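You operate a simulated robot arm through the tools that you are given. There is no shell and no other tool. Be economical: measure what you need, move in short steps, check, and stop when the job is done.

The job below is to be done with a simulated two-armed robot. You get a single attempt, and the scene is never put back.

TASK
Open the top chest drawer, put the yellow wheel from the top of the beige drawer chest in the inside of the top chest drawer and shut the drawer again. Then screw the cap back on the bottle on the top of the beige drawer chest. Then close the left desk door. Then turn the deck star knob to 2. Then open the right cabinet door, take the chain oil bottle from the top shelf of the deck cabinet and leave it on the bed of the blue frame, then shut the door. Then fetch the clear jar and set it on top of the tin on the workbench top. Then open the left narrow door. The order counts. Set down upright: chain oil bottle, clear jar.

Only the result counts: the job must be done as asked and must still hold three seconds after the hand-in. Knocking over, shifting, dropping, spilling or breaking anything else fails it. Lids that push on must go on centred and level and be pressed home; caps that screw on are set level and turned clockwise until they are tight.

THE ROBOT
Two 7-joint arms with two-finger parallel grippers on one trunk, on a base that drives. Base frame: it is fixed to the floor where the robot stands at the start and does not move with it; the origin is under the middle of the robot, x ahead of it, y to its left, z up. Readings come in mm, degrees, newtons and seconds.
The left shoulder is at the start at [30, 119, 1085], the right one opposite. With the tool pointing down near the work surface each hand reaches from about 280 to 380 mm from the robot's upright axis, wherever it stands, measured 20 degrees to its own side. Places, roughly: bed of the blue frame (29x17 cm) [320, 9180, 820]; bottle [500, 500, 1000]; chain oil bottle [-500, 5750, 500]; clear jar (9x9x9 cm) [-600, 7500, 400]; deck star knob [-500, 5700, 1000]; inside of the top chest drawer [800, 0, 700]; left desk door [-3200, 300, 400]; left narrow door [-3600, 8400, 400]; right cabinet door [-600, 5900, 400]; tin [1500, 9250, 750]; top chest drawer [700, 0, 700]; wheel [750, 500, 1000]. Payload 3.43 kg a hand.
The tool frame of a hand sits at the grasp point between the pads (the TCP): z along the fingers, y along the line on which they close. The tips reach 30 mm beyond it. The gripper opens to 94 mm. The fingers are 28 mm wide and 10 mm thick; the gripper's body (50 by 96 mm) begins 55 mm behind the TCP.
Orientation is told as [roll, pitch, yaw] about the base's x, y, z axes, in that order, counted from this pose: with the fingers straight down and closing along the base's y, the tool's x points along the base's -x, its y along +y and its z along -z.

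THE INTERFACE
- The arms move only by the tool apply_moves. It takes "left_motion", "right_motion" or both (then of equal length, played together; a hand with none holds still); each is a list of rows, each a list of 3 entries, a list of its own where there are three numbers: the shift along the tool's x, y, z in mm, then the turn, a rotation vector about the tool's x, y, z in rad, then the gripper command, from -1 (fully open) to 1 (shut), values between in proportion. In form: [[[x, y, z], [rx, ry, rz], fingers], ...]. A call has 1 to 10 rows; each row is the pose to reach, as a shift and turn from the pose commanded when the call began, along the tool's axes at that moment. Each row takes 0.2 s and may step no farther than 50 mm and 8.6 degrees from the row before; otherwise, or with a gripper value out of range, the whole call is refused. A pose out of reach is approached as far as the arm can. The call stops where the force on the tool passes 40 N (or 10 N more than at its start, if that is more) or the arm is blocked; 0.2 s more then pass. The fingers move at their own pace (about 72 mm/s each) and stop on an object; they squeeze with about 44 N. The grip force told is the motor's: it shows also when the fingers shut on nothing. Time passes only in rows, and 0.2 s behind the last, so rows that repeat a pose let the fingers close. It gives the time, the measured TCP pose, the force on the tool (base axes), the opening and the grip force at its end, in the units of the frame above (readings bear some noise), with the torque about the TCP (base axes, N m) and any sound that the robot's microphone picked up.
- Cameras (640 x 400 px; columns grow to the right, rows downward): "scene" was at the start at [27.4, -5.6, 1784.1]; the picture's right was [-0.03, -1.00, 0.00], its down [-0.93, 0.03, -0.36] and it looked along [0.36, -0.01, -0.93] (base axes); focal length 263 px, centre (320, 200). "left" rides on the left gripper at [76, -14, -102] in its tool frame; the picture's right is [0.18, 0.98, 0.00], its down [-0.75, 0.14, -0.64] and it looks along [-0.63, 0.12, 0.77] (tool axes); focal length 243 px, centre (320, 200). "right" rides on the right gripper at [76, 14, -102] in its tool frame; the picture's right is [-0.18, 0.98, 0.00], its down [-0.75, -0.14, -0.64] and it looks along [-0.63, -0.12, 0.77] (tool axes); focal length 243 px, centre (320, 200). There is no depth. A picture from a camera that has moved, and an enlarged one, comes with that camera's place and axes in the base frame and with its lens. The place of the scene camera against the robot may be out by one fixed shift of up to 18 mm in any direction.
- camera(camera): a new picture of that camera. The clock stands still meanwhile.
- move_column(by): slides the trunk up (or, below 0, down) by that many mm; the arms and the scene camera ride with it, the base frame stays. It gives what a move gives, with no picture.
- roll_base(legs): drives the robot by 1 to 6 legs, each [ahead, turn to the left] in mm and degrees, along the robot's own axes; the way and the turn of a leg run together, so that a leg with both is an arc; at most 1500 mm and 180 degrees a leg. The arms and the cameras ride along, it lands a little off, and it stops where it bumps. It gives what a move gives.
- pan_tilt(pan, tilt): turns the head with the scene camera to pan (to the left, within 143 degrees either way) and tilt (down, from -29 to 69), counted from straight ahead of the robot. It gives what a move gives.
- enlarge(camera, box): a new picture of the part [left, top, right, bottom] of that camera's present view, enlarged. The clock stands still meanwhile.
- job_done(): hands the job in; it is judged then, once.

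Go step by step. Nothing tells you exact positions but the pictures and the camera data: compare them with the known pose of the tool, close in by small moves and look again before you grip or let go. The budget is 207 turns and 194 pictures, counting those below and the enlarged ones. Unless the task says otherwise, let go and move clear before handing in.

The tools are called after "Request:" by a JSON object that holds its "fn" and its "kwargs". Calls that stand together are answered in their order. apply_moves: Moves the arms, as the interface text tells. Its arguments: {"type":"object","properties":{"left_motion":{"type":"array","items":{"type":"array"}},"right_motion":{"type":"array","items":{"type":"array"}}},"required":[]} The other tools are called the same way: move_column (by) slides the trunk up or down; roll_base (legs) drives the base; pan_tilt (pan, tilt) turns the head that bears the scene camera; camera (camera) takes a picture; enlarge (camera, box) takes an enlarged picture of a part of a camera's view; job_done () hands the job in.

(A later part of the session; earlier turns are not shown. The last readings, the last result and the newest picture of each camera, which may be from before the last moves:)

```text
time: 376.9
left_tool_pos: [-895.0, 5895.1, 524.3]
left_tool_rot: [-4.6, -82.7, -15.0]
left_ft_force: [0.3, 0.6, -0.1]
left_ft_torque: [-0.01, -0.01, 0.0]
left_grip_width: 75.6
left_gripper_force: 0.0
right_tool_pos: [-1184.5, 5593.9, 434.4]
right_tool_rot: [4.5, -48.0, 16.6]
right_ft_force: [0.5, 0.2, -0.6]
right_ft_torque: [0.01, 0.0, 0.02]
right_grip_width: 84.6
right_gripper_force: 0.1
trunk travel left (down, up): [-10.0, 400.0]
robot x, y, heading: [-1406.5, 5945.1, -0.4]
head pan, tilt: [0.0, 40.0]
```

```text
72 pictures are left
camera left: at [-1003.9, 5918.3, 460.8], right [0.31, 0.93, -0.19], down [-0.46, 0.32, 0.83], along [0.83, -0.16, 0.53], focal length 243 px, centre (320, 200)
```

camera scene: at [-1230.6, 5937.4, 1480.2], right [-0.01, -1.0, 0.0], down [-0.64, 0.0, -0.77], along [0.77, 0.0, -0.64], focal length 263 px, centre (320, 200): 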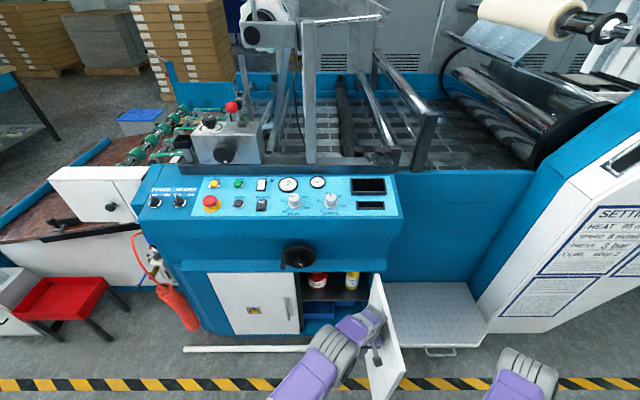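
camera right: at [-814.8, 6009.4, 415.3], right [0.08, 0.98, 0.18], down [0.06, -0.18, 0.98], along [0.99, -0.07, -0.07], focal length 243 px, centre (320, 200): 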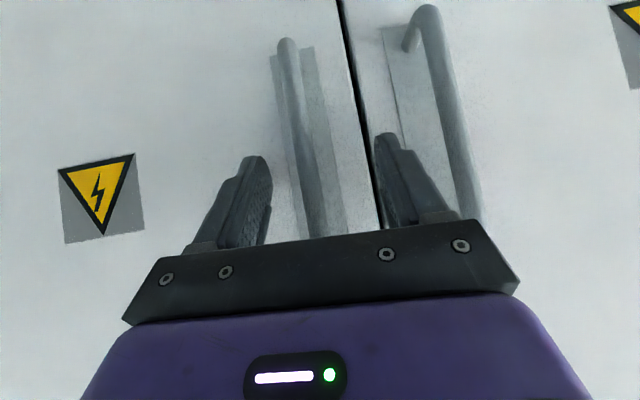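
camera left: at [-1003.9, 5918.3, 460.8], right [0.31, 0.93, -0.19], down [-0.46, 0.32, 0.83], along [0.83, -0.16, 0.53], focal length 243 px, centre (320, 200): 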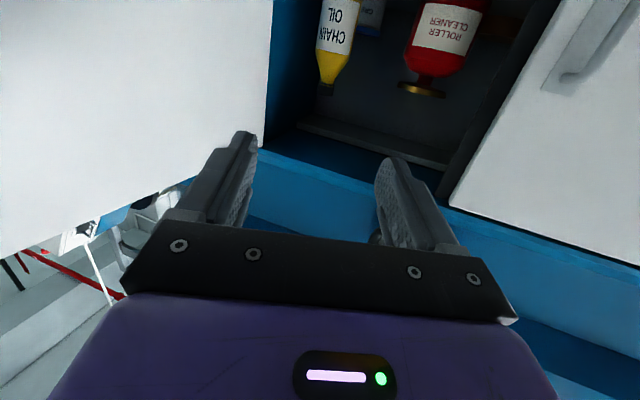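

Triangulated: the bottle centre is about [-520, 5790], base z≈370, cap top ≈535. I'll tilt the left hand to 30° down, lower it to z≈445 and drive forward a bit.

Request:
{"fn": "apply_moves", "kwargs": {"left_motion": [[[26, 0, 3], [0, 0.132, 0], -0.7], [[52, 0, 7], [0, 0.264, 0], -0.7], [[78, 0, 10], [0, 0.396, 0], -0.7]]}}

Request:
{"fn": "roll_base", "kwargs": {"legs": [[125, 0]]}}

Request:
{"fn": "camera", "kwargs": {"camera": "left"}}

```text
time: 377.8
left_tool_pos: [-895.2, 5893.7, 444.3]
left_tool_rot: [-1.2, -59.8, -18.5]
left_ft_force: [0.1, 0.4, -0.7]
left_ft_torque: [0.03, 0.01, 0.02]
left_grip_width: 79.9
left_gripper_force: 0.0
right_tool_pos: [-1184.5, 5592.2, 434.2]
right_tool_rot: [4.6, -48.1, 16.7]
right_ft_force: [0.0, 0.1, -0.1]
right_ft_torque: [-0.03, -0.03, -0.02]
right_grip_width: 84.8
right_gripper_force: 0.1
trunk travel left (down, up): [-10.0, 400.0]
robot x, y, heading: [-1402.4, 5946.0, -0.8]
head pan, tilt: [0.0, 40.0]
```

```text
time: 379.0
left_tool_pos: [-766.3, 5893.8, 444.1]
left_tool_rot: [-1.2, -59.8, -18.4]
left_ft_force: [0.2, 0.1, -0.3]
left_ft_torque: [0.0, 0.01, -0.02]
left_grip_width: 80.0
left_gripper_force: 0.1
right_tool_pos: [-1055.9, 5593.1, 436.2]
right_tool_rot: [4.6, -48.1, 16.7]
right_ft_force: [0.9, 0.4, 0.2]
right_ft_torque: [-0.01, -0.01, -0.01]
right_grip_width: 84.7
right_gripper_force: 0.1
trunk travel left (down, up): [-10.0, 400.0]
robot x, y, heading: [-1275.3, 5939.8, -0.4]
head pan, tilt: [0.0, 40.0]
```

```text
71 pictures are left
camera left: at [-889.4, 5923.4, 430.2], right [0.24, 0.96, -0.17], down [-0.12, 0.2, 0.97], along [0.96, -0.21, 0.16], focal length 243 px, centre (320, 200)
```

left: 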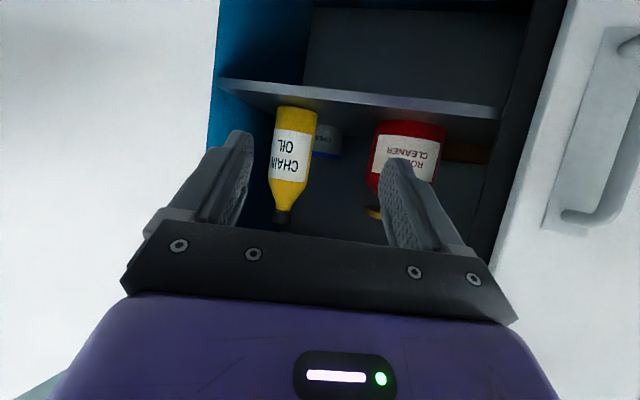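

The bottle is clear: centre about [-523, 5786], body 64 mm wide. I'll move in along the hand's direction and check before closing.

Request:
{"fn": "apply_moves", "kwargs": {"left_motion": [[[0, -25, 0], [0, 0, 0], -0.8], [[-18, -25, 31], [0, 0, 0], -0.8], [[-36, -25, 62], [0, 0, 0], -0.8], [[-54, -25, 93], [0, 0, 0], -0.8], [[-72, -25, 124], [0, 0, 0], -0.8], [[-90, -25, 155], [0, 0, 0], -0.8], [[-103, -25, 178], [0, 0, 0], -0.8]]}}

Request:
{"fn": "camera", "kwargs": {"camera": "left"}}

```text
time: 380.6
left_tool_pos: [-617.2, 5814.6, 453.2]
left_tool_rot: [-1.3, -59.6, -18.4]
left_ft_force: [0.8, -0.5, 0.7]
left_ft_torque: [-0.02, -0.01, 0.01]
left_grip_width: 84.9
left_gripper_force: 0.0
left hand out of reach, approached as far as the arm can: row 6, 7
right_tool_pos: [-1055.6, 5593.1, 435.2]
right_tool_rot: [4.7, -48.1, 16.7]
right_ft_force: [0.1, -0.2, 1.1]
right_ft_torque: [0.04, 0.0, 0.0]
right_grip_width: 84.5
right_gripper_force: 0.1
trunk travel left (down, up): [-10.0, 400.0]
robot x, y, heading: [-1278.3, 5941.6, -0.4]
head pan, tilt: [0.0, 40.0]
```

```text
70 pictures are left
camera left: at [-740.4, 5844.1, 437.9], right [0.24, 0.96, -0.17], down [-0.11, 0.2, 0.97], along [0.96, -0.21, 0.16], focal length 243 px, centre (320, 200)
```

left: 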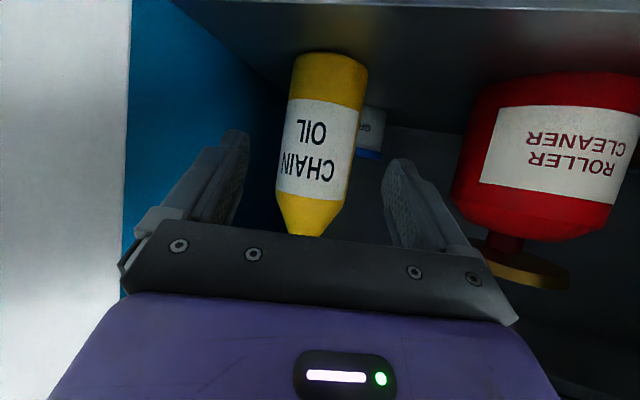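

The arm runs out of reach here. I'll retract, turn the base 25° right so the left shoulder comes forward, and edge 70 mm closer.

Request:
{"fn": "apply_moves", "kwargs": {"left_motion": [[[20, 0, -35], [0, 0, 0], -0.8], [[40, 0, -70], [0, 0, 0], -0.8], [[60, 0, -105], [0, 0, 0], -0.8], [[80, 10, -138], [0, 0, 0], -0.8], [[95, 40, -160], [0, 0, 0], -0.8], [[105, 80, -176], [0, 0, 0], -0.8], [[115, 120, -190], [0, 0, 0], -0.8], [[120, 160, -200], [0, 0, 0], -0.8]]}}

Request:
{"fn": "roll_base", "kwargs": {"legs": [[0, -25], [70, 0]]}}

Request:
{"fn": "camera", "kwargs": {"camera": "left"}}

```text
time: 382.4
left_tool_pos: [-784.8, 6044.7, 445.3]
left_tool_rot: [-1.4, -59.9, -18.5]
left_ft_force: [-0.2, 0.4, 0.3]
left_ft_torque: [-0.02, -0.04, 0.01]
left_grip_width: 84.7
left_gripper_force: 0.1
right_tool_pos: [-1055.0, 5593.4, 434.8]
right_tool_rot: [4.6, -48.1, 16.8]
right_ft_force: [0.3, -0.6, 0.0]
right_ft_torque: [0.01, -0.01, 0.02]
right_grip_width: 84.7
right_gripper_force: 0.1
trunk travel left (down, up): [-10.0, 400.0]
robot x, y, heading: [-1279.7, 5944.0, -0.3]
head pan, tilt: [0.0, 40.0]
```

```text
time: 384.7
left_tool_pos: [-723.7, 5797.3, 445.7]
left_tool_rot: [-1.2, -59.8, -43.4]
left_ft_force: [-0.7, -0.3, 0.4]
left_ft_torque: [-0.01, -0.01, -0.04]
left_grip_width: 84.6
left_gripper_force: 0.0
right_tool_pos: [-1160.1, 5503.5, 434.2]
right_tool_rot: [4.6, -48.1, -8.2]
right_ft_force: [-0.4, 0.9, 0.2]
right_ft_torque: [0.01, -0.04, 0.01]
right_grip_width: 84.3
right_gripper_force: 0.1
trunk travel left (down, up): [-10.0, 400.0]
robot x, y, heading: [-1211.7, 5909.9, -25.3]
head pan, tilt: [0.0, 40.0]
```

```text
69 pictures are left
camera left: at [-823.4, 5876.8, 430.8], right [0.62, 0.76, -0.17], down [-0.02, 0.23, 0.97], along [0.78, -0.6, 0.16], focal length 243 px, centre (320, 200)
```

left: 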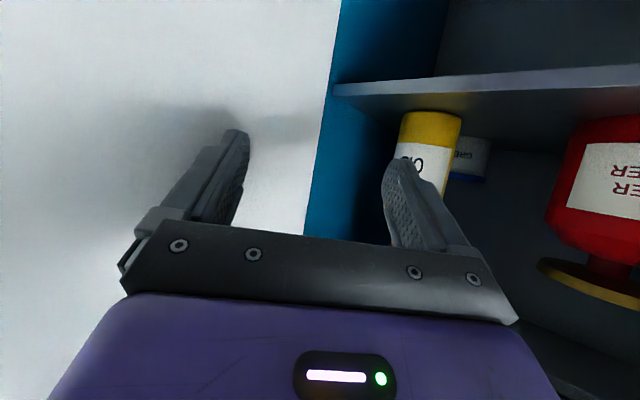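

I'll straighten the hand's yaw toward the bottle and line up.

Request:
{"fn": "apply_moves", "kwargs": {"left_motion": [[[4, 10, -7.5], [-0.098, 0, -0.057], -0.8], [[8.5, 20, -15], [-0.196, 0, -0.114], -0.8], [[13, 30, -22], [-0.295, 0, -0.17], -0.8], [[17, 39, -29.6], [-0.393, 0, -0.227], -0.8]]}}

Request:
{"fn": "camera", "kwargs": {"camera": "left"}}

```text
time: 385.7
left_tool_pos: [-720.6, 5848.5, 444.8]
left_tool_rot: [-0.8, -59.5, -17.7]
left_ft_force: [-0.5, 0.1, 0.9]
left_ft_torque: [-0.01, 0.02, 0.02]
left_grip_width: 84.7
left_gripper_force: 0.0
right_tool_pos: [-1161.1, 5503.2, 434.5]
right_tool_rot: [4.5, -48.0, -8.3]
right_ft_force: [0.3, -0.4, 0.1]
right_ft_torque: [0.01, -0.01, -0.01]
right_grip_width: 84.4
right_gripper_force: 0.1
trunk travel left (down, up): [-10.0, 400.0]
robot x, y, heading: [-1215.3, 5912.6, -25.4]
head pan, tilt: [0.0, 40.0]
```

```text
68 pictures are left
camera left: at [-845.0, 5876.7, 431.3], right [0.22, 0.96, -0.17], down [-0.12, 0.2, 0.97], along [0.97, -0.2, 0.15], focal length 243 px, centre (320, 200)
```

left: 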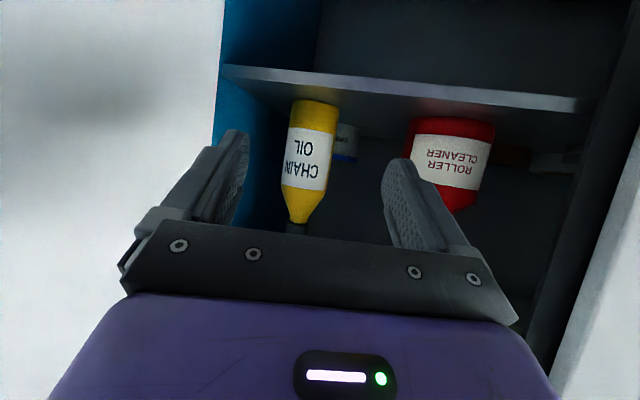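

Well aligned. I'll advance straight along the hand axis and re-check.

Request:
{"fn": "apply_moves", "kwargs": {"left_motion": [[[-16, 0, 28], [0, 0, 0], -0.8], [[-32, 0, 55], [0, 0, 0], -0.8], [[-48, 0, 83], [0, 0, 0], -0.8], [[-64, 0, 111], [0, 0, 0], -0.8], [[-80, 0, 138], [0, 0, 0], -0.8]]}}

Request:
{"fn": "camera", "kwargs": {"camera": "left"}}

```text
time: 386.9
left_tool_pos: [-568.0, 5800.0, 445.4]
left_tool_rot: [-0.9, -59.5, -17.8]
left_ft_force: [-0.6, -0.5, 0.3]
left_ft_torque: [-0.03, -0.02, 0.01]
left_grip_width: 84.3
left_gripper_force: 0.0
right_tool_pos: [-1159.9, 5502.5, 434.6]
right_tool_rot: [4.7, -48.1, -8.3]
right_ft_force: [-1.0, -1.2, 0.6]
right_ft_torque: [-0.01, -0.01, 0.01]
right_grip_width: 84.7
right_gripper_force: 0.0
trunk travel left (down, up): [-10.0, 400.0]
robot x, y, heading: [-1214.3, 5911.5, -25.2]
head pan, tilt: [0.0, 40.0]
```

```text
67 pictures are left
camera left: at [-692.5, 5825.9, 430.3], right [0.22, 0.96, -0.17], down [-0.11, 0.2, 0.97], along [0.97, -0.2, 0.15], focal length 243 px, centre (320, 200)
```

left: 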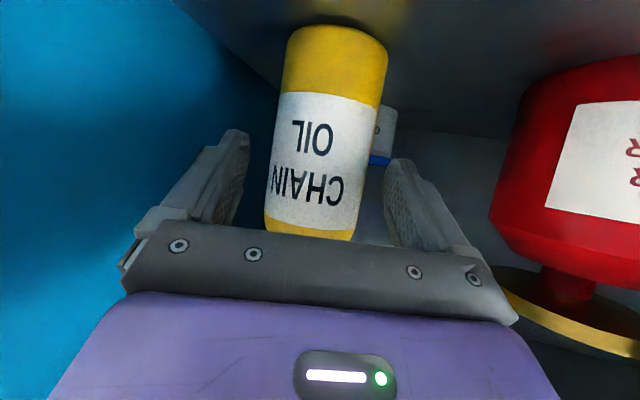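

Bottle centre is about 20 mm ahead of the grasp point. I'll advance 12 mm and close.

Request:
{"fn": "apply_moves", "kwargs": {"left_motion": [[[-6, 1, 10.5], [0, 0, 0], -0.8], [[-6, 1, 10.5], [0, 0, 0], -0.3], [[-6, 1, 10.5], [0, 0, 0], 0.3], [[-6, 1, 10.5], [0, 0, 0], 1], [[-6, 1, 10.5], [0, 0, 0], 1]]}}

Request:
{"fn": "apply_moves", "kwargs": {"left_motion": [[[-9, 0, -5], [0, 0, 0], 1], [[-18, 0, -10], [0, 0, 0], 1], [[-26, 0, -15], [0, 0, 0], 1]]}}

Request:
{"fn": "camera", "kwargs": {"camera": "left"}}

```text
time: 388.1
left_tool_pos: [-557.4, 5795.3, 445.9]
left_tool_rot: [-0.9, -59.6, -17.7]
left_ft_force: [0.3, -2.0, 0.4]
left_ft_torque: [-0.02, -0.06, 0.0]
left_grip_width: 60.0
left_gripper_force: 44.0
right_tool_pos: [-1161.2, 5502.5, 435.5]
right_tool_rot: [4.6, -48.2, -8.3]
right_ft_force: [-0.4, -0.3, -0.1]
right_ft_torque: [0.02, -0.01, -0.01]
right_grip_width: 84.5
right_gripper_force: 0.0
trunk travel left (down, up): [-10.0, 400.0]
robot x, y, heading: [-1212.6, 5911.1, -25.2]
head pan, tilt: [0.0, 40.0]
```

```text
time: 388.9
left_tool_pos: [-557.0, 5795.3, 472.3]
left_tool_rot: [-0.9, -59.4, -17.8]
left_ft_force: [-0.1, 0.9, -3.1]
left_ft_torque: [0.02, 0.05, -0.01]
left_grip_width: 60.3
left_gripper_force: 43.8
right_tool_pos: [-1160.6, 5502.7, 434.5]
right_tool_rot: [4.6, -48.1, -8.3]
right_ft_force: [-0.3, 0.8, 0.5]
right_ft_torque: [-0.01, -0.03, 0.0]
right_grip_width: 84.6
right_gripper_force: 0.0
trunk travel left (down, up): [-10.0, 400.0]
robot x, y, heading: [-1215.6, 5911.2, -25.4]
head pan, tilt: [0.0, 40.0]
```

```text
66 pictures are left
camera left: at [-680.9, 5823.0, 459.4], right [0.22, 0.96, -0.17], down [-0.12, 0.2, 0.97], along [0.97, -0.2, 0.15], focal length 243 px, centre (320, 200)
```

left: 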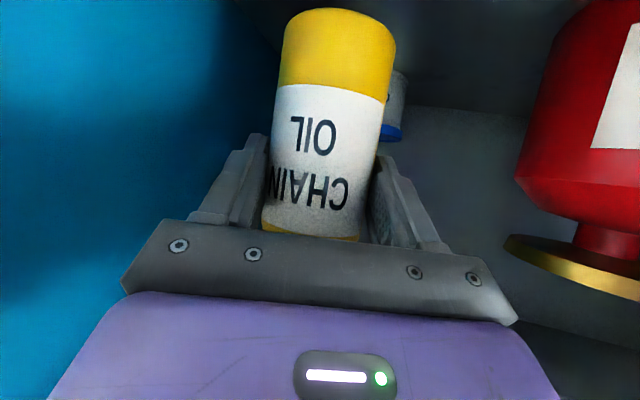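

The bottle is gripped and lifted. I'll draw it straight out of the cabinet, then back away and drive north toward the blue frame, with the door left open for now as the order asks.

Request:
{"fn": "apply_moves", "kwargs": {"left_motion": [[[17, 0, -30], [0, 0, 0], 1], [[35, 0, -60], [0, 0, 0], 1], [[52, 0, -91], [0, 0, 0], 1], [[70, 0, -121], [0, 0, 0], 1], [[87, 0, -152], [0, 0, 0], 1], [[105, 0, -182], [0, 0, 0], 1], [[112, 20, -195], [0, 0, 0], 1]]}}

Request:
{"fn": "roll_base", "kwargs": {"legs": [[-300, 0], [0, 115], [1500, 0], [500, 0]]}}

Request:
{"fn": "move_column", "kwargs": {"by": 400}}

Request:
{"fn": "pan_tilt", "kwargs": {"pan": -55, "tilt": 25}}

Request:
{"fn": "camera", "kwargs": {"camera": "scene"}}

```text
time: 390.5
left_tool_pos: [-763.7, 5886.3, 475.2]
left_tool_rot: [-1.1, -59.5, -17.6]
left_ft_force: [0.6, 0.8, -3.8]
left_ft_torque: [0.03, 0.03, 0.0]
left_grip_width: 59.8
left_gripper_force: 43.5
right_tool_pos: [-1160.5, 5501.6, 433.9]
right_tool_rot: [4.6, -48.1, -8.3]
right_ft_force: [-0.2, 0.5, -0.1]
right_ft_torque: [-0.05, -0.04, -0.02]
right_grip_width: 84.5
right_gripper_force: 0.0
trunk travel left (down, up): [-10.0, 400.0]
robot x, y, heading: [-1214.4, 5912.7, -25.5]
head pan, tilt: [0.0, 40.0]
```

```text
time: 407.0
left_tool_pos: [-1678.9, 8453.0, 476.0]
left_tool_rot: [-0.8, -59.5, 98.5]
left_ft_force: [-0.4, -0.3, -2.5]
left_ft_torque: [-0.08, 0.0, -0.02]
left_grip_width: 59.2
left_gripper_force: 44.0
right_tool_pos: [-1159.1, 8267.2, 435.4]
right_tool_rot: [4.5, -48.1, 107.9]
right_ft_force: [-0.2, 0.5, 0.5]
right_ft_torque: [0.0, 0.01, -0.03]
right_grip_width: 84.7
right_gripper_force: 0.0
trunk travel left (down, up): [-10.0, 400.0]
robot x, y, heading: [-1503.3, 8043.7, 91.0]
head pan, tilt: [0.0, 40.0]
```

```text
time: 410.8
left_tool_pos: [-1679.2, 8454.2, 874.7]
left_tool_rot: [-0.9, -59.5, 98.5]
left_ft_force: [0.2, 0.2, -3.1]
left_ft_torque: [-0.07, 0.01, 0.02]
left_grip_width: 58.9
left_gripper_force: 44.2
right_tool_pos: [-1159.4, 8267.5, 834.7]
right_tool_rot: [4.7, -48.1, 107.9]
right_ft_force: [0.1, 0.3, -0.5]
right_ft_torque: [-0.01, 0.03, -0.01]
right_grip_width: 84.5
right_gripper_force: 0.0
trunk travel left (down, up): [-410.0, 0.0]
robot x, y, heading: [-1504.9, 8040.2, 91.0]
head pan, tilt: [0.0, 40.0]
```

```text
time: 412.0
left_tool_pos: [-1678.7, 8453.9, 874.2]
left_tool_rot: [-1.0, -59.5, 98.6]
left_ft_force: [-0.1, 0.4, -3.6]
left_ft_torque: [-0.06, -0.02, -0.03]
left_grip_width: 58.5
left_gripper_force: 44.6
right_tool_pos: [-1159.5, 8267.7, 835.6]
right_tool_rot: [4.5, -48.1, 107.9]
right_ft_force: [-0.6, -0.7, -0.5]
right_ft_torque: [-0.01, -0.02, 0.02]
right_grip_width: 84.7
right_gripper_force: 0.1
trunk travel left (down, up): [-410.0, 0.0]
robot x, y, heading: [-1501.0, 8040.4, 91.0]
head pan, tilt: [-55.0, 25.0]
```

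```text
65 pictures are left
camera scene: at [-1427.1, 8059.3, 1903.5], right [0.59, -0.81, 0.0], down [-0.34, -0.25, -0.91], along [0.73, 0.53, -0.42], focal length 263 px, centre (320, 200)
```

scene: 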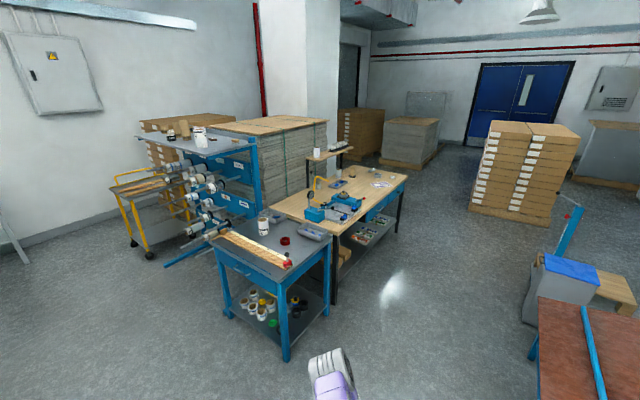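

Request:
{"fn": "enlarge", "kwargs": {"camera": "scene", "box": [270, 140, 420, 250]}}

```text
3.64 times, centred on (345, 195) of scene
camera zoom: at [-1427.1, 8059.3, 1903.5], right [0.59, -0.81, 0.0], down [-0.34, -0.25, -0.91], along [0.73, 0.53, -0.42], focal length 958 px, centre (229, 218)
```

zoom: 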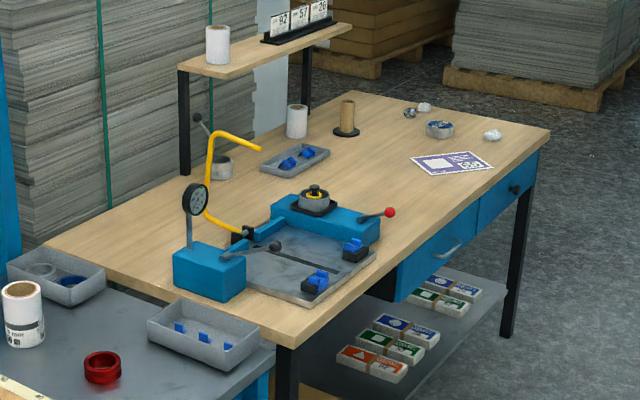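

The "bed" is the grey plate of the blue frame device on the bench, near [340, 9140, 820]; the tin sits further right. I'll drive round to stand in front of it.

Request:
{"fn": "roll_base", "kwargs": {"legs": [[0, -91], [1400, 0], [580, 0], [0, 90], [520, 0]]}}

Request:
{"fn": "pan_tilt", "kwargs": {"pan": 10, "tilt": 52}}

Request:
{"fn": "camera", "kwargs": {"camera": "scene"}}

```text
time: 432.2
left_tool_pos: [303.8, 8937.0, 875.6]
left_tool_rot: [-1.0, -59.5, 96.9]
left_ft_force: [1.7, -14.6, -1.5]
left_ft_torque: [-1.16, -0.13, -0.1]
left_grip_width: 58.3
left_gripper_force: 43.8
right_tool_pos: [817.3, 8735.7, 835.5]
right_tool_rot: [4.6, -48.0, 106.3]
right_ft_force: [0.5, 0.0, 0.0]
right_ft_torque: [0.03, -0.01, -0.03]
right_grip_width: 84.6
right_gripper_force: 0.2
trunk travel left (down, up): [-410.0, 0.0]
robot x, y, heading: [464.8, 8520.5, 89.2]
head pan, tilt: [-55.0, 25.0]
```

```text
time: 433.6
left_tool_pos: [303.3, 8936.7, 875.3]
left_tool_rot: [-0.9, -59.4, 96.8]
left_ft_force: [0.6, -5.8, -4.2]
left_ft_torque: [-0.53, -0.04, -0.04]
left_grip_width: 58.4
left_gripper_force: 43.9
right_tool_pos: [816.9, 8736.2, 834.3]
right_tool_rot: [4.7, -48.1, 106.1]
right_ft_force: [0.3, 0.6, -0.1]
right_ft_torque: [0.03, 0.0, -0.01]
right_grip_width: 84.6
right_gripper_force: 0.1
trunk travel left (down, up): [-410.0, 0.0]
robot x, y, heading: [464.2, 8518.3, 89.1]
head pan, tilt: [10.0, 52.0]
```

```text
63 pictures are left
camera scene: at [455.5, 8557.9, 1863.4], right [0.99, 0.16, 0.0], down [0.13, -0.78, -0.62], along [-0.1, 0.61, -0.79], focal length 263 px, centre (320, 200)
```

scene: 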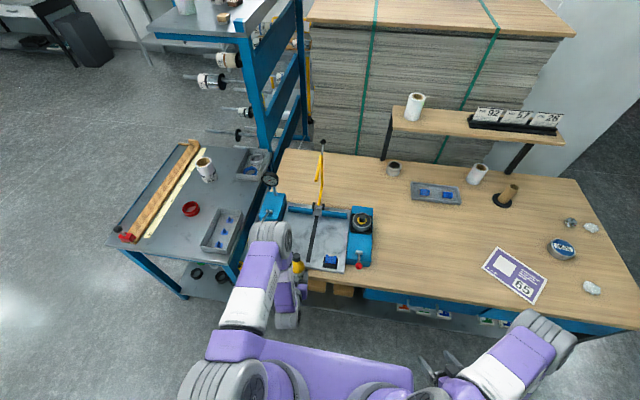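

The bottle's base bumped the bench edge lightly. I'll back off, raise the hand and check the grip.

Request:
{"fn": "roll_base", "kwargs": {"legs": [[-80, 0]]}}

Request:
{"fn": "apply_moves", "kwargs": {"left_motion": [[[-26, 0, -15], [0, 0, 0], 1], [[-52, 0, -30], [0, 0, 0], 1], [[-78, 0, -45], [0, 0, 0], 1], [[-104, 0, -60], [0, 0, 0], 1]]}}

Request:
{"fn": "camera", "kwargs": {"camera": "left"}}

Request:
{"fn": "camera", "kwargs": {"camera": "scene"}}

```text
time: 434.7
left_tool_pos: [302.6, 8857.6, 875.7]
left_tool_rot: [-1.0, -59.5, 96.8]
left_ft_force: [0.0, 1.0, -2.1]
left_ft_torque: [-0.07, 0.0, 0.03]
left_grip_width: 58.4
left_gripper_force: 44.4
right_tool_pos: [814.6, 8654.9, 835.3]
right_tool_rot: [4.6, -48.1, 106.1]
right_ft_force: [-0.6, 0.2, -0.2]
right_ft_torque: [0.03, 0.01, 0.0]
right_grip_width: 84.5
right_gripper_force: 0.1
trunk travel left (down, up): [-410.0, 0.0]
robot x, y, heading: [462.6, 8439.7, 89.2]
head pan, tilt: [10.0, 52.0]
```

```text
time: 435.7
left_tool_pos: [299.3, 8857.9, 995.0]
left_tool_rot: [-1.0, -59.3, 96.8]
left_ft_force: [0.3, 0.0, -3.2]
left_ft_torque: [-0.05, 0.0, 0.02]
left_grip_width: 58.2
left_gripper_force: 43.8
right_tool_pos: [815.6, 8655.4, 835.1]
right_tool_rot: [4.6, -48.1, 106.3]
right_ft_force: [0.5, -0.7, -0.4]
right_ft_torque: [0.02, 0.01, 0.01]
right_grip_width: 84.7
right_gripper_force: 0.0
trunk travel left (down, up): [-410.0, 0.0]
robot x, y, heading: [462.9, 8434.0, 89.3]
head pan, tilt: [10.0, 52.0]
```

```text
62 pictures are left
camera left: at [328.8, 8732.6, 981.2], right [-0.97, -0.2, -0.17], down [-0.13, -0.18, 0.97], along [-0.22, 0.96, 0.15], focal length 243 px, centre (320, 200)
```

left: 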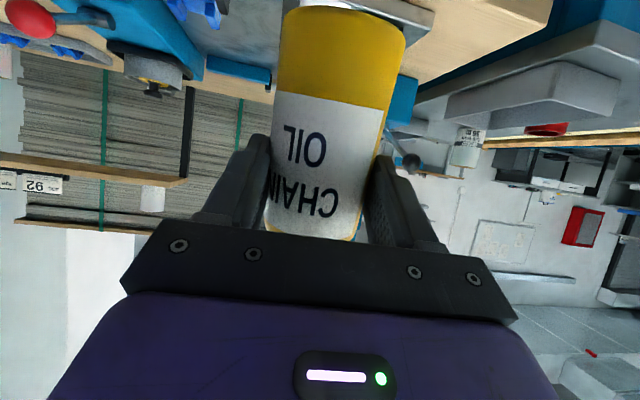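

```text
61 pictures are left
camera scene: at [454.2, 8476.9, 1863.4], right [0.99, 0.16, 0.0], down [0.13, -0.78, -0.62], along [-0.1, 0.61, -0.79], focal length 263 px, centre (320, 200)
```

scene: 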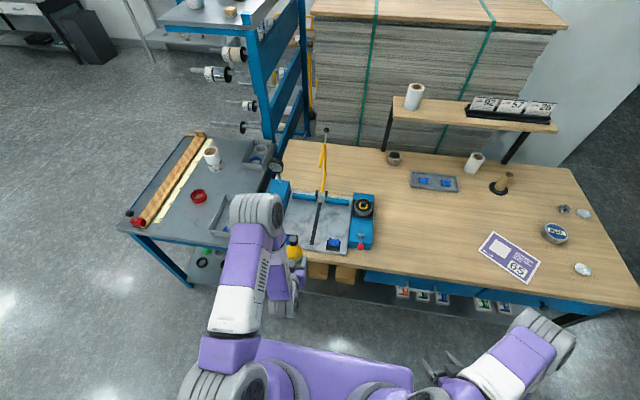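

Request:
{"fn": "enlarge", "kwargs": {"camera": "scene", "box": [260, 120, 390, 270]}}

```text
2.67 times, centred on (325, 195) of scene
camera zoom: at [454.2, 8476.9, 1863.4], right [0.99, 0.16, 0.0], down [0.13, -0.78, -0.62], along [-0.1, 0.61, -0.79], focal length 702 px, centre (307, 213)
```

zoom: 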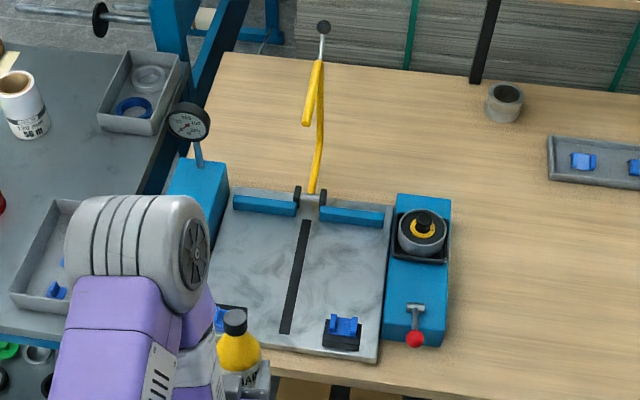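

Bed: the grey plate centred near [320, 9180]. The right half beside the slot is free, so I'll set the bottle at about [390, 9190]. I'll drive in 120 mm and carry it above that spot.

Request:
{"fn": "roll_base", "kwargs": {"legs": [[120, 0]]}}

Request:
{"fn": "apply_moves", "kwargs": {"left_motion": [[[-16, -19, 27], [0, 0, 0], 1], [[-32, -38, 55], [0, 0, 0], 1], [[-48, -58, 82], [0, 0, 0], 1], [[-64, -77, 110], [0, 0, 0], 1], [[-80, -96, 137], [0, 0, 0], 1], [[-95, -115, 165], [0, 0, 0], 1]]}}

Request:
{"fn": "camera", "kwargs": {"camera": "left"}}

Request:
{"fn": "enlarge", "kwargs": {"camera": "scene", "box": [260, 170, 400, 330]}}

```text
time: 436.9
left_tool_pos: [301.4, 8978.0, 993.3]
left_tool_rot: [-1.0, -59.4, 96.8]
left_ft_force: [-1.1, 0.2, -3.6]
left_ft_torque: [-0.05, -0.01, 0.01]
left_grip_width: 58.2
left_gripper_force: 44.1
right_tool_pos: [817.9, 8775.3, 834.2]
right_tool_rot: [4.6, -48.1, 106.1]
right_ft_force: [-0.1, -0.4, -0.2]
right_ft_torque: [0.0, -0.01, 0.03]
right_grip_width: 84.5
right_gripper_force: 0.0
trunk travel left (down, up): [-410.0, 0.0]
robot x, y, heading: [467.0, 8558.7, 89.1]
head pan, tilt: [10.0, 52.0]
```

```text
time: 438.3
left_tool_pos: [397.7, 9177.8, 992.5]
left_tool_rot: [-0.7, -59.3, 96.5]
left_ft_force: [0.3, 0.6, -3.3]
left_ft_torque: [-0.07, 0.0, -0.02]
left_grip_width: 58.2
left_gripper_force: 44.4
right_tool_pos: [817.9, 8775.2, 835.3]
right_tool_rot: [4.7, -48.0, 106.0]
right_ft_force: [-1.1, 0.2, -0.1]
right_ft_torque: [-0.01, 0.0, -0.01]
right_grip_width: 84.7
right_gripper_force: 0.1
trunk travel left (down, up): [-410.0, 0.0]
robot x, y, heading: [467.6, 8559.1, 89.0]
head pan, tilt: [10.0, 52.0]
```

```text
59 pictures are left
camera left: at [425.1, 9053.4, 978.5], right [-0.97, -0.19, -0.17], down [-0.13, -0.18, 0.97], along [-0.22, 0.96, 0.15], focal length 243 px, centre (320, 200)
```

left: 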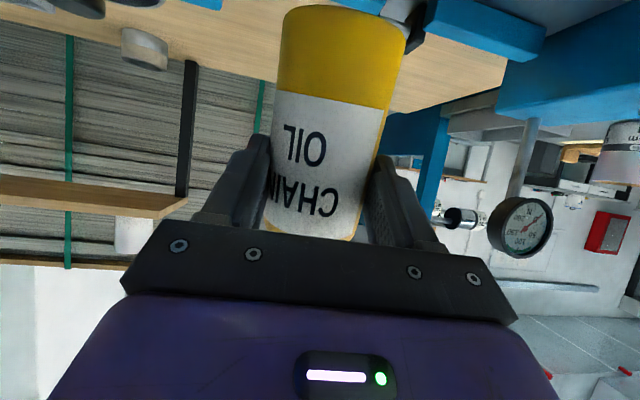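

```text
2.50 times, centred on (330, 250) of scene
camera zoom: at [456.9, 8598.0, 1863.3], right [0.99, 0.16, 0.0], down [0.12, -0.78, -0.62], along [-0.1, 0.61, -0.79], focal length 658 px, centre (295, 75)
```

zoom: 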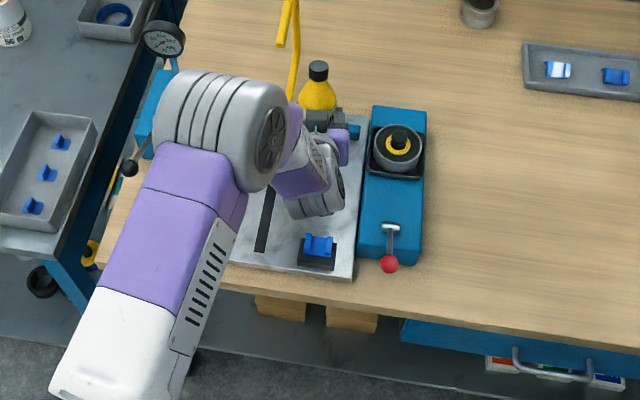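

Clear of the rails, slot and side block. I'll lower it, slowing near the bed.

Request:
{"fn": "apply_moves", "kwargs": {"left_motion": [[[26, 3, 15], [0, 0, 0], 1], [[52, 3, 30], [0, 0, 0], 1], [[64, 3, 37], [0, 0, 0], 1], [[70, 3, 40.5], [0, 0, 0], 1], [[75, 3, 43.5], [0, 0, 0], 1]]}}

Request:
{"fn": "camera", "kwargs": {"camera": "left"}}

```text
time: 439.5
left_tool_pos: [394.8, 9177.8, 905.5]
left_tool_rot: [-1.0, -59.4, 96.8]
left_ft_force: [0.2, -0.5, -2.8]
left_ft_torque: [-0.06, 0.0, -0.03]
left_grip_width: 58.2
left_gripper_force: 44.1
right_tool_pos: [817.5, 8775.1, 834.6]
right_tool_rot: [4.6, -48.2, 106.1]
right_ft_force: [0.0, -0.1, 0.2]
right_ft_torque: [0.03, 0.01, 0.01]
right_grip_width: 84.5
right_gripper_force: 0.1
trunk travel left (down, up): [-410.0, 0.0]
robot x, y, heading: [465.4, 8556.0, 88.9]
head pan, tilt: [10.0, 52.0]
```

```text
57 pictures are left
camera left: at [423.2, 9053.5, 892.3], right [-0.97, -0.19, -0.17], down [-0.13, -0.18, 0.97], along [-0.22, 0.96, 0.15], focal length 243 px, centre (320, 200)
```

left: 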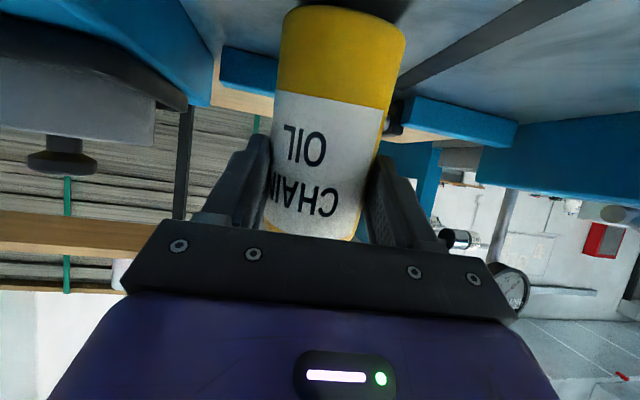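

Request:
{"fn": "apply_moves", "kwargs": {"left_motion": [[[2.6, 0, 1.5], [0, 0, 0], 1], [[5.2, 0, 3], [0, 0, 0], 1], [[7.8, 0, 4.5], [0, 0, 0], 1], [[10.4, 0, 6], [0, 0, 0], 1], [[13, 0, 7.5], [0, 0, 0], 1]]}}

```text
time: 440.5
left_tool_pos: [395.6, 9182.4, 906.2]
left_tool_rot: [-1.2, -60.9, 97.0]
left_ft_force: [0.1, -6.2, 18.2]
left_ft_torque: [-0.14, 0.13, 0.07]
left_grip_width: 58.4
left_gripper_force: 44.2
right_tool_pos: [817.8, 8774.4, 834.9]
right_tool_rot: [4.6, -48.1, 106.0]
right_ft_force: [0.1, 0.6, 0.4]
right_ft_torque: [-0.02, 0.01, 0.02]
right_grip_width: 84.6
right_gripper_force: 0.0
trunk travel left (down, up): [-410.0, 0.0]
robot x, y, heading: [465.3, 8550.9, 89.2]
head pan, tilt: [10.0, 52.0]
stopped in row 4 (left hand): the force on the tool passed its limit at 41 N (the readings are from after the stop); the commanded pose is now the measured one
```

Contact with the bed. I'll ease up slightly, open and back straight out.

Request:
{"fn": "apply_moves", "kwargs": {"left_motion": [[[-2, 0, -1], [0, 0.02, 0], 1], [[-2, 0, -1], [0, 0.02, 0], 0.4], [[-2, 0, -1], [0, 0.02, 0], 0], [[-2, 0, -1], [0, 0.02, 0], -0.4], [[-2, 0, -1], [0, 0.02, 0], -0.8]]}}

Request:
{"fn": "apply_moves", "kwargs": {"left_motion": [[[10, 0, -17], [0, 0, 0], -0.8], [[20, 0, -35], [0, 0, 0], -0.8], [[30, 0, -56], [0, 0, 0], -0.8], [[35, 0, -85], [0, 0, 0], -0.8], [[40, 0, -120], [0, 0, 0], -0.8], [[40, 0, -160], [0, 0, 0], -0.8], [[30, 0, -200], [0, 0, 0], -0.8]]}}

Request:
{"fn": "camera", "kwargs": {"camera": "scene"}}

```text
time: 441.7
left_tool_pos: [394.7, 9180.9, 903.2]
left_tool_rot: [-1.0, -59.0, 96.8]
left_ft_force: [-0.1, 0.5, -0.8]
left_ft_torque: [0.02, -0.02, -0.01]
left_grip_width: 84.6
left_gripper_force: 0.0
right_tool_pos: [816.8, 8774.6, 835.6]
right_tool_rot: [4.6, -48.0, 106.1]
right_ft_force: [-0.8, 0.0, -0.8]
right_ft_torque: [0.02, 0.01, 0.01]
right_grip_width: 84.7
right_gripper_force: 0.1
trunk travel left (down, up): [-410.0, 0.0]
robot x, y, heading: [465.6, 8553.9, 89.4]
head pan, tilt: [10.0, 52.0]
```

```text
time: 443.3
left_tool_pos: [412.6, 8992.5, 981.3]
left_tool_rot: [-1.0, -59.3, 96.9]
left_ft_force: [0.0, 0.0, 0.1]
left_ft_torque: [-0.02, 0.0, 0.01]
left_grip_width: 84.5
left_gripper_force: 0.1
right_tool_pos: [816.6, 8774.6, 835.3]
right_tool_rot: [4.6, -48.1, 106.1]
right_ft_force: [0.0, -0.3, -0.4]
right_ft_torque: [0.01, -0.01, 0.0]
right_grip_width: 84.2
right_gripper_force: 0.1
trunk travel left (down, up): [-410.0, 0.0]
robot x, y, heading: [467.1, 8556.4, 89.1]
head pan, tilt: [10.0, 52.0]
```

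```text
56 pictures are left
camera scene: at [456.2, 8595.5, 1863.4], right [0.99, 0.16, 0.0], down [0.13, -0.78, -0.62], along [-0.1, 0.61, -0.79], focal length 263 px, centre (320, 200)
```

scene: 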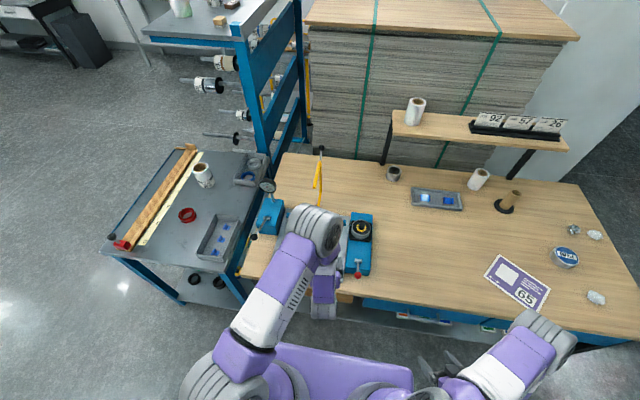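

I'll back away to verify the bottle on the bed.

Request:
{"fn": "roll_base", "kwargs": {"legs": [[-350, 0]]}}

Request:
{"fn": "pan_tilt", "kwargs": {"pan": -5, "tilt": 38}}

Request:
{"fn": "enlarge", "kwargs": {"camera": "scene", "box": [180, 100, 440, 260]}}

```text
time: 445.6
left_tool_pos: [406.4, 8637.6, 981.3]
left_tool_rot: [-1.1, -59.1, 96.8]
left_ft_force: [0.1, 0.2, -0.4]
left_ft_torque: [0.01, -0.01, -0.04]
left_grip_width: 84.5
left_gripper_force: 0.1
right_tool_pos: [811.6, 8417.5, 835.3]
right_tool_rot: [4.5, -48.1, 106.1]
right_ft_force: [0.3, -1.0, -0.2]
right_ft_torque: [-0.01, -0.02, 0.04]
right_grip_width: 84.7
right_gripper_force: 0.1
trunk travel left (down, up): [-410.0, 0.0]
robot x, y, heading: [462.3, 8199.5, 89.4]
head pan, tilt: [10.0, 52.0]
```

```text
time: 446.4
left_tool_pos: [408.0, 8638.3, 980.4]
left_tool_rot: [-0.9, -59.1, 96.9]
left_ft_force: [0.4, -0.2, 0.1]
left_ft_torque: [0.01, -0.01, -0.02]
left_grip_width: 84.5
left_gripper_force: 0.1
right_tool_pos: [812.2, 8418.3, 835.8]
right_tool_rot: [4.7, -48.1, 106.2]
right_ft_force: [-0.1, 0.1, -0.4]
right_ft_torque: [0.0, 0.01, 0.0]
right_grip_width: 84.6
right_gripper_force: 0.1
trunk travel left (down, up): [-410.0, 0.0]
robot x, y, heading: [463.2, 8199.0, 89.2]
head pan, tilt: [-5.0, 38.0]
```

```text
2.46 times, centred on (310, 180) of scene
camera zoom: at [471.6, 8251.7, 1883.1], right [0.99, -0.1, 0.0], down [-0.06, -0.61, -0.79], along [0.08, 0.78, -0.62], focal length 648 px, centre (345, 249)
```

zoom: 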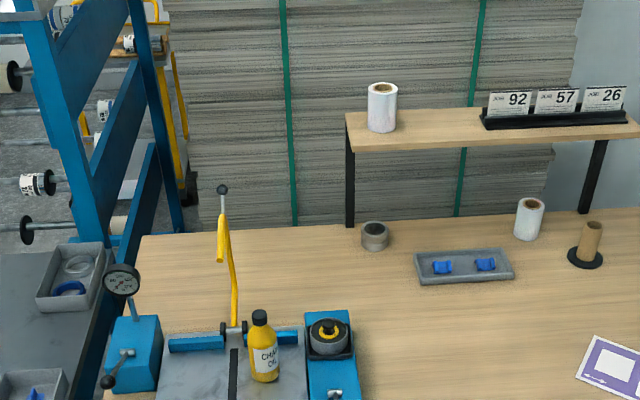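

The bottle stands upright on the bed. Now I'll return to the cabinet to shut the door.

Request:
{"fn": "roll_base", "kwargs": {"legs": [[0, 90.7], [1000, 0], [860, 0], [0, 90], [1300, 0], [1100, 0]]}}

Request:
{"fn": "roll_base", "kwargs": {"legs": [[0, 90]]}}

Request:
{"fn": "move_column", "kwargs": {"by": -400}}

Request:
{"fn": "pan_tilt", "kwargs": {"pan": 0, "tilt": 40}}

Request:
{"fn": "camera", "kwargs": {"camera": "scene"}}

```text
time: 474.8
left_tool_pos: [-1508.6, 5439.4, 981.5]
left_tool_rot: [-1.0, -59.1, -85.9]
left_ft_force: [0.0, -0.1, 0.1]
left_ft_torque: [-0.02, 0.02, 0.03]
left_grip_width: 84.8
left_gripper_force: 0.0
right_tool_pos: [-1901.2, 5679.1, 834.9]
right_tool_rot: [4.5, -48.1, -76.6]
right_ft_force: [-0.6, 0.5, 0.2]
right_ft_torque: [-0.01, -0.02, -0.02]
right_grip_width: 84.6
right_gripper_force: 0.0
trunk travel left (down, up): [-410.0, 0.0]
robot x, y, heading: [-1543.1, 5881.0, -93.6]
head pan, tilt: [-5.0, 38.0]
```

```text
time: 479.0
left_tool_pos: [-1099.6, 5909.6, 980.2]
left_tool_rot: [-1.0, -59.1, 3.7]
left_ft_force: [0.1, -0.1, -0.8]
left_ft_torque: [0.04, -0.01, 0.01]
left_grip_width: 84.4
left_gripper_force: 0.0
right_tool_pos: [-1343.7, 5517.0, 834.9]
right_tool_rot: [4.7, -48.1, 12.8]
right_ft_force: [0.7, 0.4, -0.4]
right_ft_torque: [0.03, 0.0, -0.07]
right_grip_width: 84.6
right_gripper_force: 0.0
trunk travel left (down, up): [-410.0, 0.0]
robot x, y, heading: [-1544.0, 5877.9, -4.1]
head pan, tilt: [-5.0, 38.0]
```

```text
time: 482.8
left_tool_pos: [-1100.2, 5909.1, 580.2]
left_tool_rot: [-1.0, -59.2, 3.6]
left_ft_force: [-0.5, -0.4, -0.4]
left_ft_torque: [-0.02, 0.04, 0.0]
left_grip_width: 84.7
left_gripper_force: 0.0
right_tool_pos: [-1343.8, 5517.6, 434.6]
right_tool_rot: [4.5, -48.1, 12.8]
right_ft_force: [0.2, -0.3, -0.5]
right_ft_torque: [0.02, -0.01, 0.04]
right_grip_width: 84.8
right_gripper_force: 0.0
trunk travel left (down, up): [-10.0, 400.0]
robot x, y, heading: [-1542.9, 5877.3, -4.2]
head pan, tilt: [-5.0, 38.0]
```

```text
time: 483.5
left_tool_pos: [-1100.9, 5908.9, 581.5]
left_tool_rot: [-1.0, -59.1, 3.6]
left_ft_force: [-0.3, 0.3, 0.7]
left_ft_torque: [0.01, 0.0, 0.05]
left_grip_width: 84.5
left_gripper_force: 0.1
right_tool_pos: [-1344.2, 5518.1, 434.9]
right_tool_rot: [4.5, -48.1, 12.9]
right_ft_force: [0.7, 0.4, -0.5]
right_ft_torque: [0.0, -0.01, 0.01]
right_grip_width: 84.7
right_gripper_force: 0.1
trunk travel left (down, up): [-10.0, 400.0]
robot x, y, heading: [-1541.1, 5883.1, -4.2]
head pan, tilt: [0.0, 40.0]
```

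```text
54 pictures are left
camera scene: at [-1485.4, 5872.3, 1480.2], right [-0.07, -1.0, 0.0], down [-0.64, 0.05, -0.77], along [0.76, -0.06, -0.64], focal length 263 px, centre (320, 200)
```

scene: 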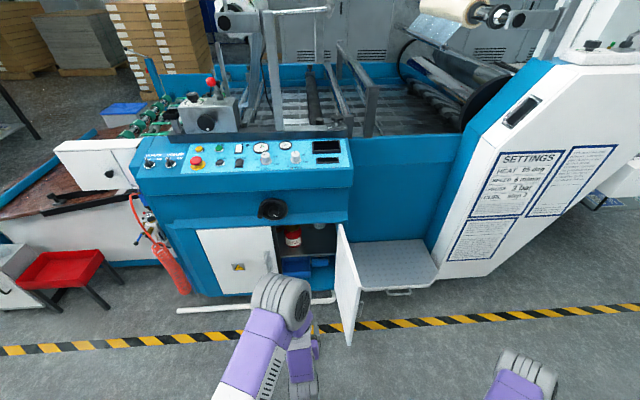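

The door stands about 93° open. I'll drive a bit closer and square up before swinging it shut with the right hand from its outer side.

Request:
{"fn": "roll_base", "kwargs": {"legs": [[130, 4.2]]}}

```text
time: 484.8
left_tool_pos: [-976.2, 5935.2, 580.1]
left_tool_rot: [-1.0, -59.2, 7.6]
left_ft_force: [-0.6, -0.5, -0.5]
left_ft_torque: [0.02, 0.01, -0.01]
left_grip_width: 84.6
left_gripper_force: 0.1
right_tool_pos: [-1190.8, 5528.8, 434.5]
right_tool_rot: [4.6, -48.1, 16.9]
right_ft_force: [-0.5, 0.5, -0.3]
right_ft_torque: [-0.01, 0.02, -0.02]
right_grip_width: 84.7
right_gripper_force: 0.1
trunk travel left (down, up): [-10.0, 400.0]
robot x, y, heading: [-1416.1, 5880.7, -0.1]
head pan, tilt: [0.0, 40.0]
```

Request:
{"fn": "apply_moves", "kwargs": {"right_motion": [[[-27, 3, 30], [0, 0, 0], 0], [[-54, 6, 60], [0, 0, 0], 1], [[-81, 8, 90], [0, 0, 0], 1], [[-108, 11, 120], [0, 0, 0], 1], [[-135, 14, 150], [0, 0, 0], 1], [[-163, 16, 181], [0, 0, 0], 1], [[-190, 19, 211], [0, 0, 0], 1]], "left_motion": [[[8, 12, -14], [0, 0, 0], -0.8], [[16, 24, -28], [0, 0, 0], -0.8], [[24, 36, -42], [0, 0, 0], -0.8], [[32, 50, -56], [0, 0, 0], -0.8], [[40, 65, -70], [0, 0, 0], -0.8], [[48, 80, -84], [0, 0, 0], -0.8], [[55, 95, -95], [0, 0, 0], -0.8]]}}

Request:
{"fn": "apply_moves", "kwargs": {"right_motion": [[[0, 12, 0], [0, 0, 0], 1], [[0, 24, 0], [0, 0, 0], 1], [[0, 36, 0], [0, 0, 0], 1], [[0, 48, 0], [0, 0, 0], 1], [[0, 60, 0], [0, 0, 0], 1], [[0, 72, 0], [0, 0, 0], 1], [[0, 84, 0], [0, 0, 0], 1], [[0, 96, 0], [0, 0, 0], 1], [[0, 108, 0], [0, 0, 0], 1], [[0, 120, 0], [0, 0, 0], 1]]}}

Request:
{"fn": "camera", "kwargs": {"camera": "scene"}}

```text
time: 486.5
left_tool_pos: [-1039.1, 6001.6, 586.9]
left_tool_rot: [-12.2, -67.5, 18.7]
left_ft_force: [-0.4, -0.7, 0.3]
left_ft_torque: [0.01, -0.01, 0.02]
left_grip_width: 84.8
left_gripper_force: 0.1
left hand out of reach, approached as far as the arm can: row 7
right_tool_pos: [-929.1, 5646.7, 436.2]
right_tool_rot: [4.7, -48.1, 16.7]
right_ft_force: [0.0, -0.5, -0.4]
right_ft_torque: [-0.01, -0.05, 0.0]
right_grip_width: 0.1
right_gripper_force: 33.2
trunk travel left (down, up): [-10.0, 400.0]
robot x, y, heading: [-1415.0, 5874.9, -0.1]
head pan, tilt: [0.0, 40.0]
stopped in row 7 (left hand): the arm was blocked; the commanded pose is now the measured one
```

```text
time: 488.7
left_tool_pos: [-1038.6, 6002.9, 587.2]
left_tool_rot: [-12.2, -67.5, 18.8]
left_ft_force: [0.3, -0.4, -0.3]
left_ft_torque: [0.01, -0.01, 0.02]
left_grip_width: 84.6
left_gripper_force: 0.0
right_tool_pos: [-969.1, 5759.4, 443.1]
right_tool_rot: [4.6, -48.0, 16.7]
right_ft_force: [-0.4, 0.2, 0.3]
right_ft_torque: [0.02, 0.0, 0.01]
right_grip_width: 0.0
right_gripper_force: 33.1
trunk travel left (down, up): [-10.0, 400.0]
robot x, y, heading: [-1416.1, 5875.9, -0.0]
head pan, tilt: [0.0, 40.0]
```

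```text
53 pictures are left
camera scene: at [-1357.6, 5871.7, 1480.2], right [0.0, -1.0, 0.0], down [-0.64, 0.0, -0.77], along [0.77, 0.0, -0.64], focal length 263 px, centre (320, 200)
```

scene: 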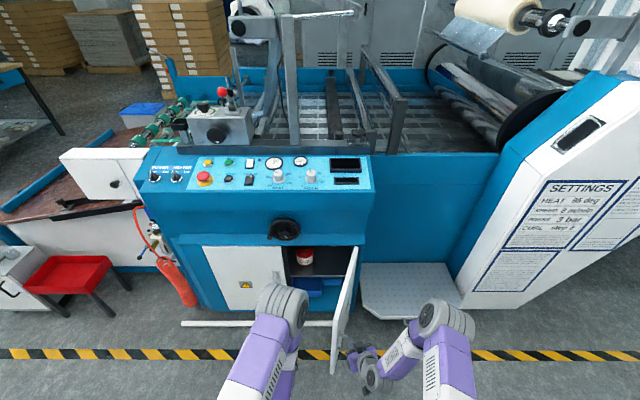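

The door is starting to swing shut. I'll follow its arc with the hand.

Request:
{"fn": "apply_moves", "kwargs": {"right_motion": [[[-8, 20, 8.9], [0, 0, 0], 1], [[-16.5, 39.6, 18.3], [0, 0, 0], 1], [[-26.8, 58, 29.7], [0, 0, 0], 1], [[-37.5, 75, 41.6], [0, 0, 0], 1], [[-49.5, 90, 55], [0, 0, 0], 1], [[-62.2, 103.4, 69.1], [0, 0, 0], 1], [[-71.6, 111, 79.5], [0, 0, 0], 1], [[-81, 119, 89.9], [0, 0, 0], 1], [[-90, 126.4, 100], [0, 0, 0], 1]]}}

Request:
{"fn": "camera", "kwargs": {"camera": "scene"}}

```text
time: 490.7
left_tool_pos: [-1038.5, 6003.3, 587.2]
left_tool_rot: [-12.3, -67.5, 18.7]
left_ft_force: [-0.9, 0.1, 0.3]
left_ft_torque: [0.02, 0.0, -0.01]
left_grip_width: 84.5
left_gripper_force: 0.1
right_tool_pos: [-886.9, 5923.8, 451.2]
right_tool_rot: [4.7, -48.0, 16.9]
right_ft_force: [0.0, -0.5, 0.0]
right_ft_torque: [0.0, 0.0, 0.0]
right_grip_width: 0.0
right_gripper_force: 33.5
trunk travel left (down, up): [-10.0, 400.0]
robot x, y, heading: [-1415.9, 5874.5, -0.2]
head pan, tilt: [0.0, 40.0]
```

```text
52 pictures are left
camera scene: at [-1357.6, 5871.7, 1480.2], right [0.0, -1.0, 0.0], down [-0.64, 0.0, -0.77], along [0.77, 0.0, -0.64], focal length 263 px, centre (320, 200)
```

scene: 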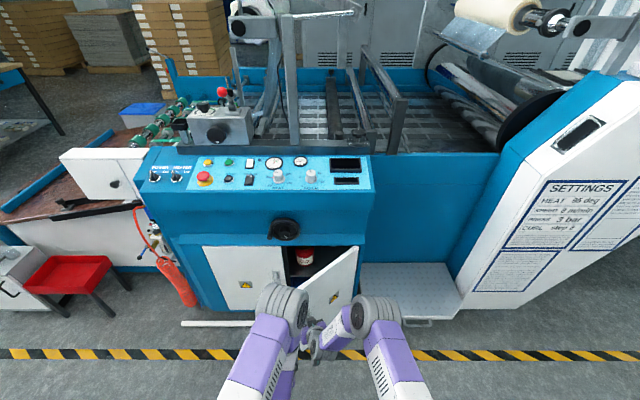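

The door is about 40° open now. I'll drive forward to push it nearly closed, then press with the arm.

Request:
{"fn": "roll_base", "kwargs": {"legs": [[165, 0]]}}

Request:
{"fn": "apply_moves", "kwargs": {"right_motion": [[[-7, 3, 7.5], [0, 0, 0], 1], [[-14, 6, 15], [0, 0, 0], 1], [[-21, 9, 22], [0, 0, 0], 1], [[-28, 12, 30], [0, 0, 0], 1], [[-35, 15, 37], [0, 0, 0], 1], [[-42, 18, 45], [0, 0, 0], 1], [[-49, 21, 52], [0, 0, 0], 1]]}}

Request:
{"fn": "camera", "kwargs": {"camera": "scene"}}

```text
time: 491.6
left_tool_pos: [-1005.1, 6003.8, 587.7]
left_tool_rot: [-12.3, -67.7, 18.9]
left_ft_force: [-1.0, 0.3, -0.5]
left_ft_torque: [0.01, -0.02, -0.01]
left_grip_width: 84.5
left_gripper_force: 0.0
right_tool_pos: [-865.1, 5938.6, 449.8]
right_tool_rot: [6.1, -47.4, 17.7]
right_ft_force: [0.4, 0.8, -0.6]
right_ft_torque: [0.02, -0.01, 0.01]
right_grip_width: 0.2
right_gripper_force: 32.6
trunk travel left (down, up): [-10.0, 400.0]
robot x, y, heading: [-1379.1, 5874.9, -0.0]
head pan, tilt: [0.0, 40.0]
stopped in leg 1: the force on the tool passed its limit at 52 N (the readings are from after the stop); the commanded pose is now the measured one
```

```text
time: 493.2
left_tool_pos: [-1006.0, 6002.9, 586.1]
left_tool_rot: [-12.3, -67.6, 18.9]
left_ft_force: [0.4, 0.6, -0.3]
left_ft_torque: [0.0, -0.01, 0.02]
left_grip_width: 84.6
left_gripper_force: 0.0
right_tool_pos: [-807.2, 5985.7, 451.2]
right_tool_rot: [6.0, -47.3, 17.7]
right_ft_force: [0.3, 0.3, 0.3]
right_ft_torque: [-0.01, 0.0, -0.03]
right_grip_width: 0.0
right_gripper_force: 32.8
trunk travel left (down, up): [-10.0, 400.0]
robot x, y, heading: [-1381.1, 5878.4, -0.1]
head pan, tilt: [0.0, 40.0]
```

```text
51 pictures are left
camera scene: at [-1324.6, 5872.0, 1480.2], right [0.0, -1.0, 0.0], down [-0.64, 0.0, -0.77], along [0.77, 0.0, -0.64], focal length 263 px, centre (320, 200)
```

scene: 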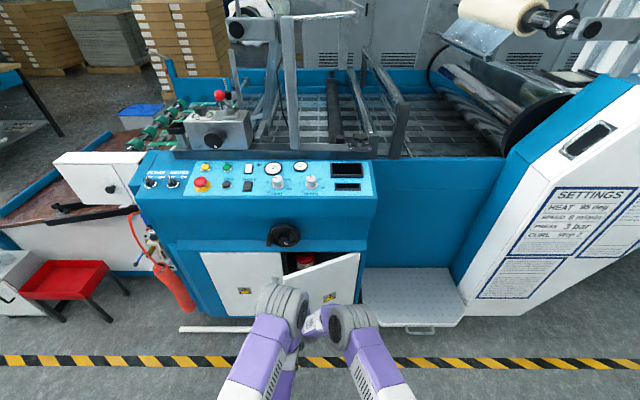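

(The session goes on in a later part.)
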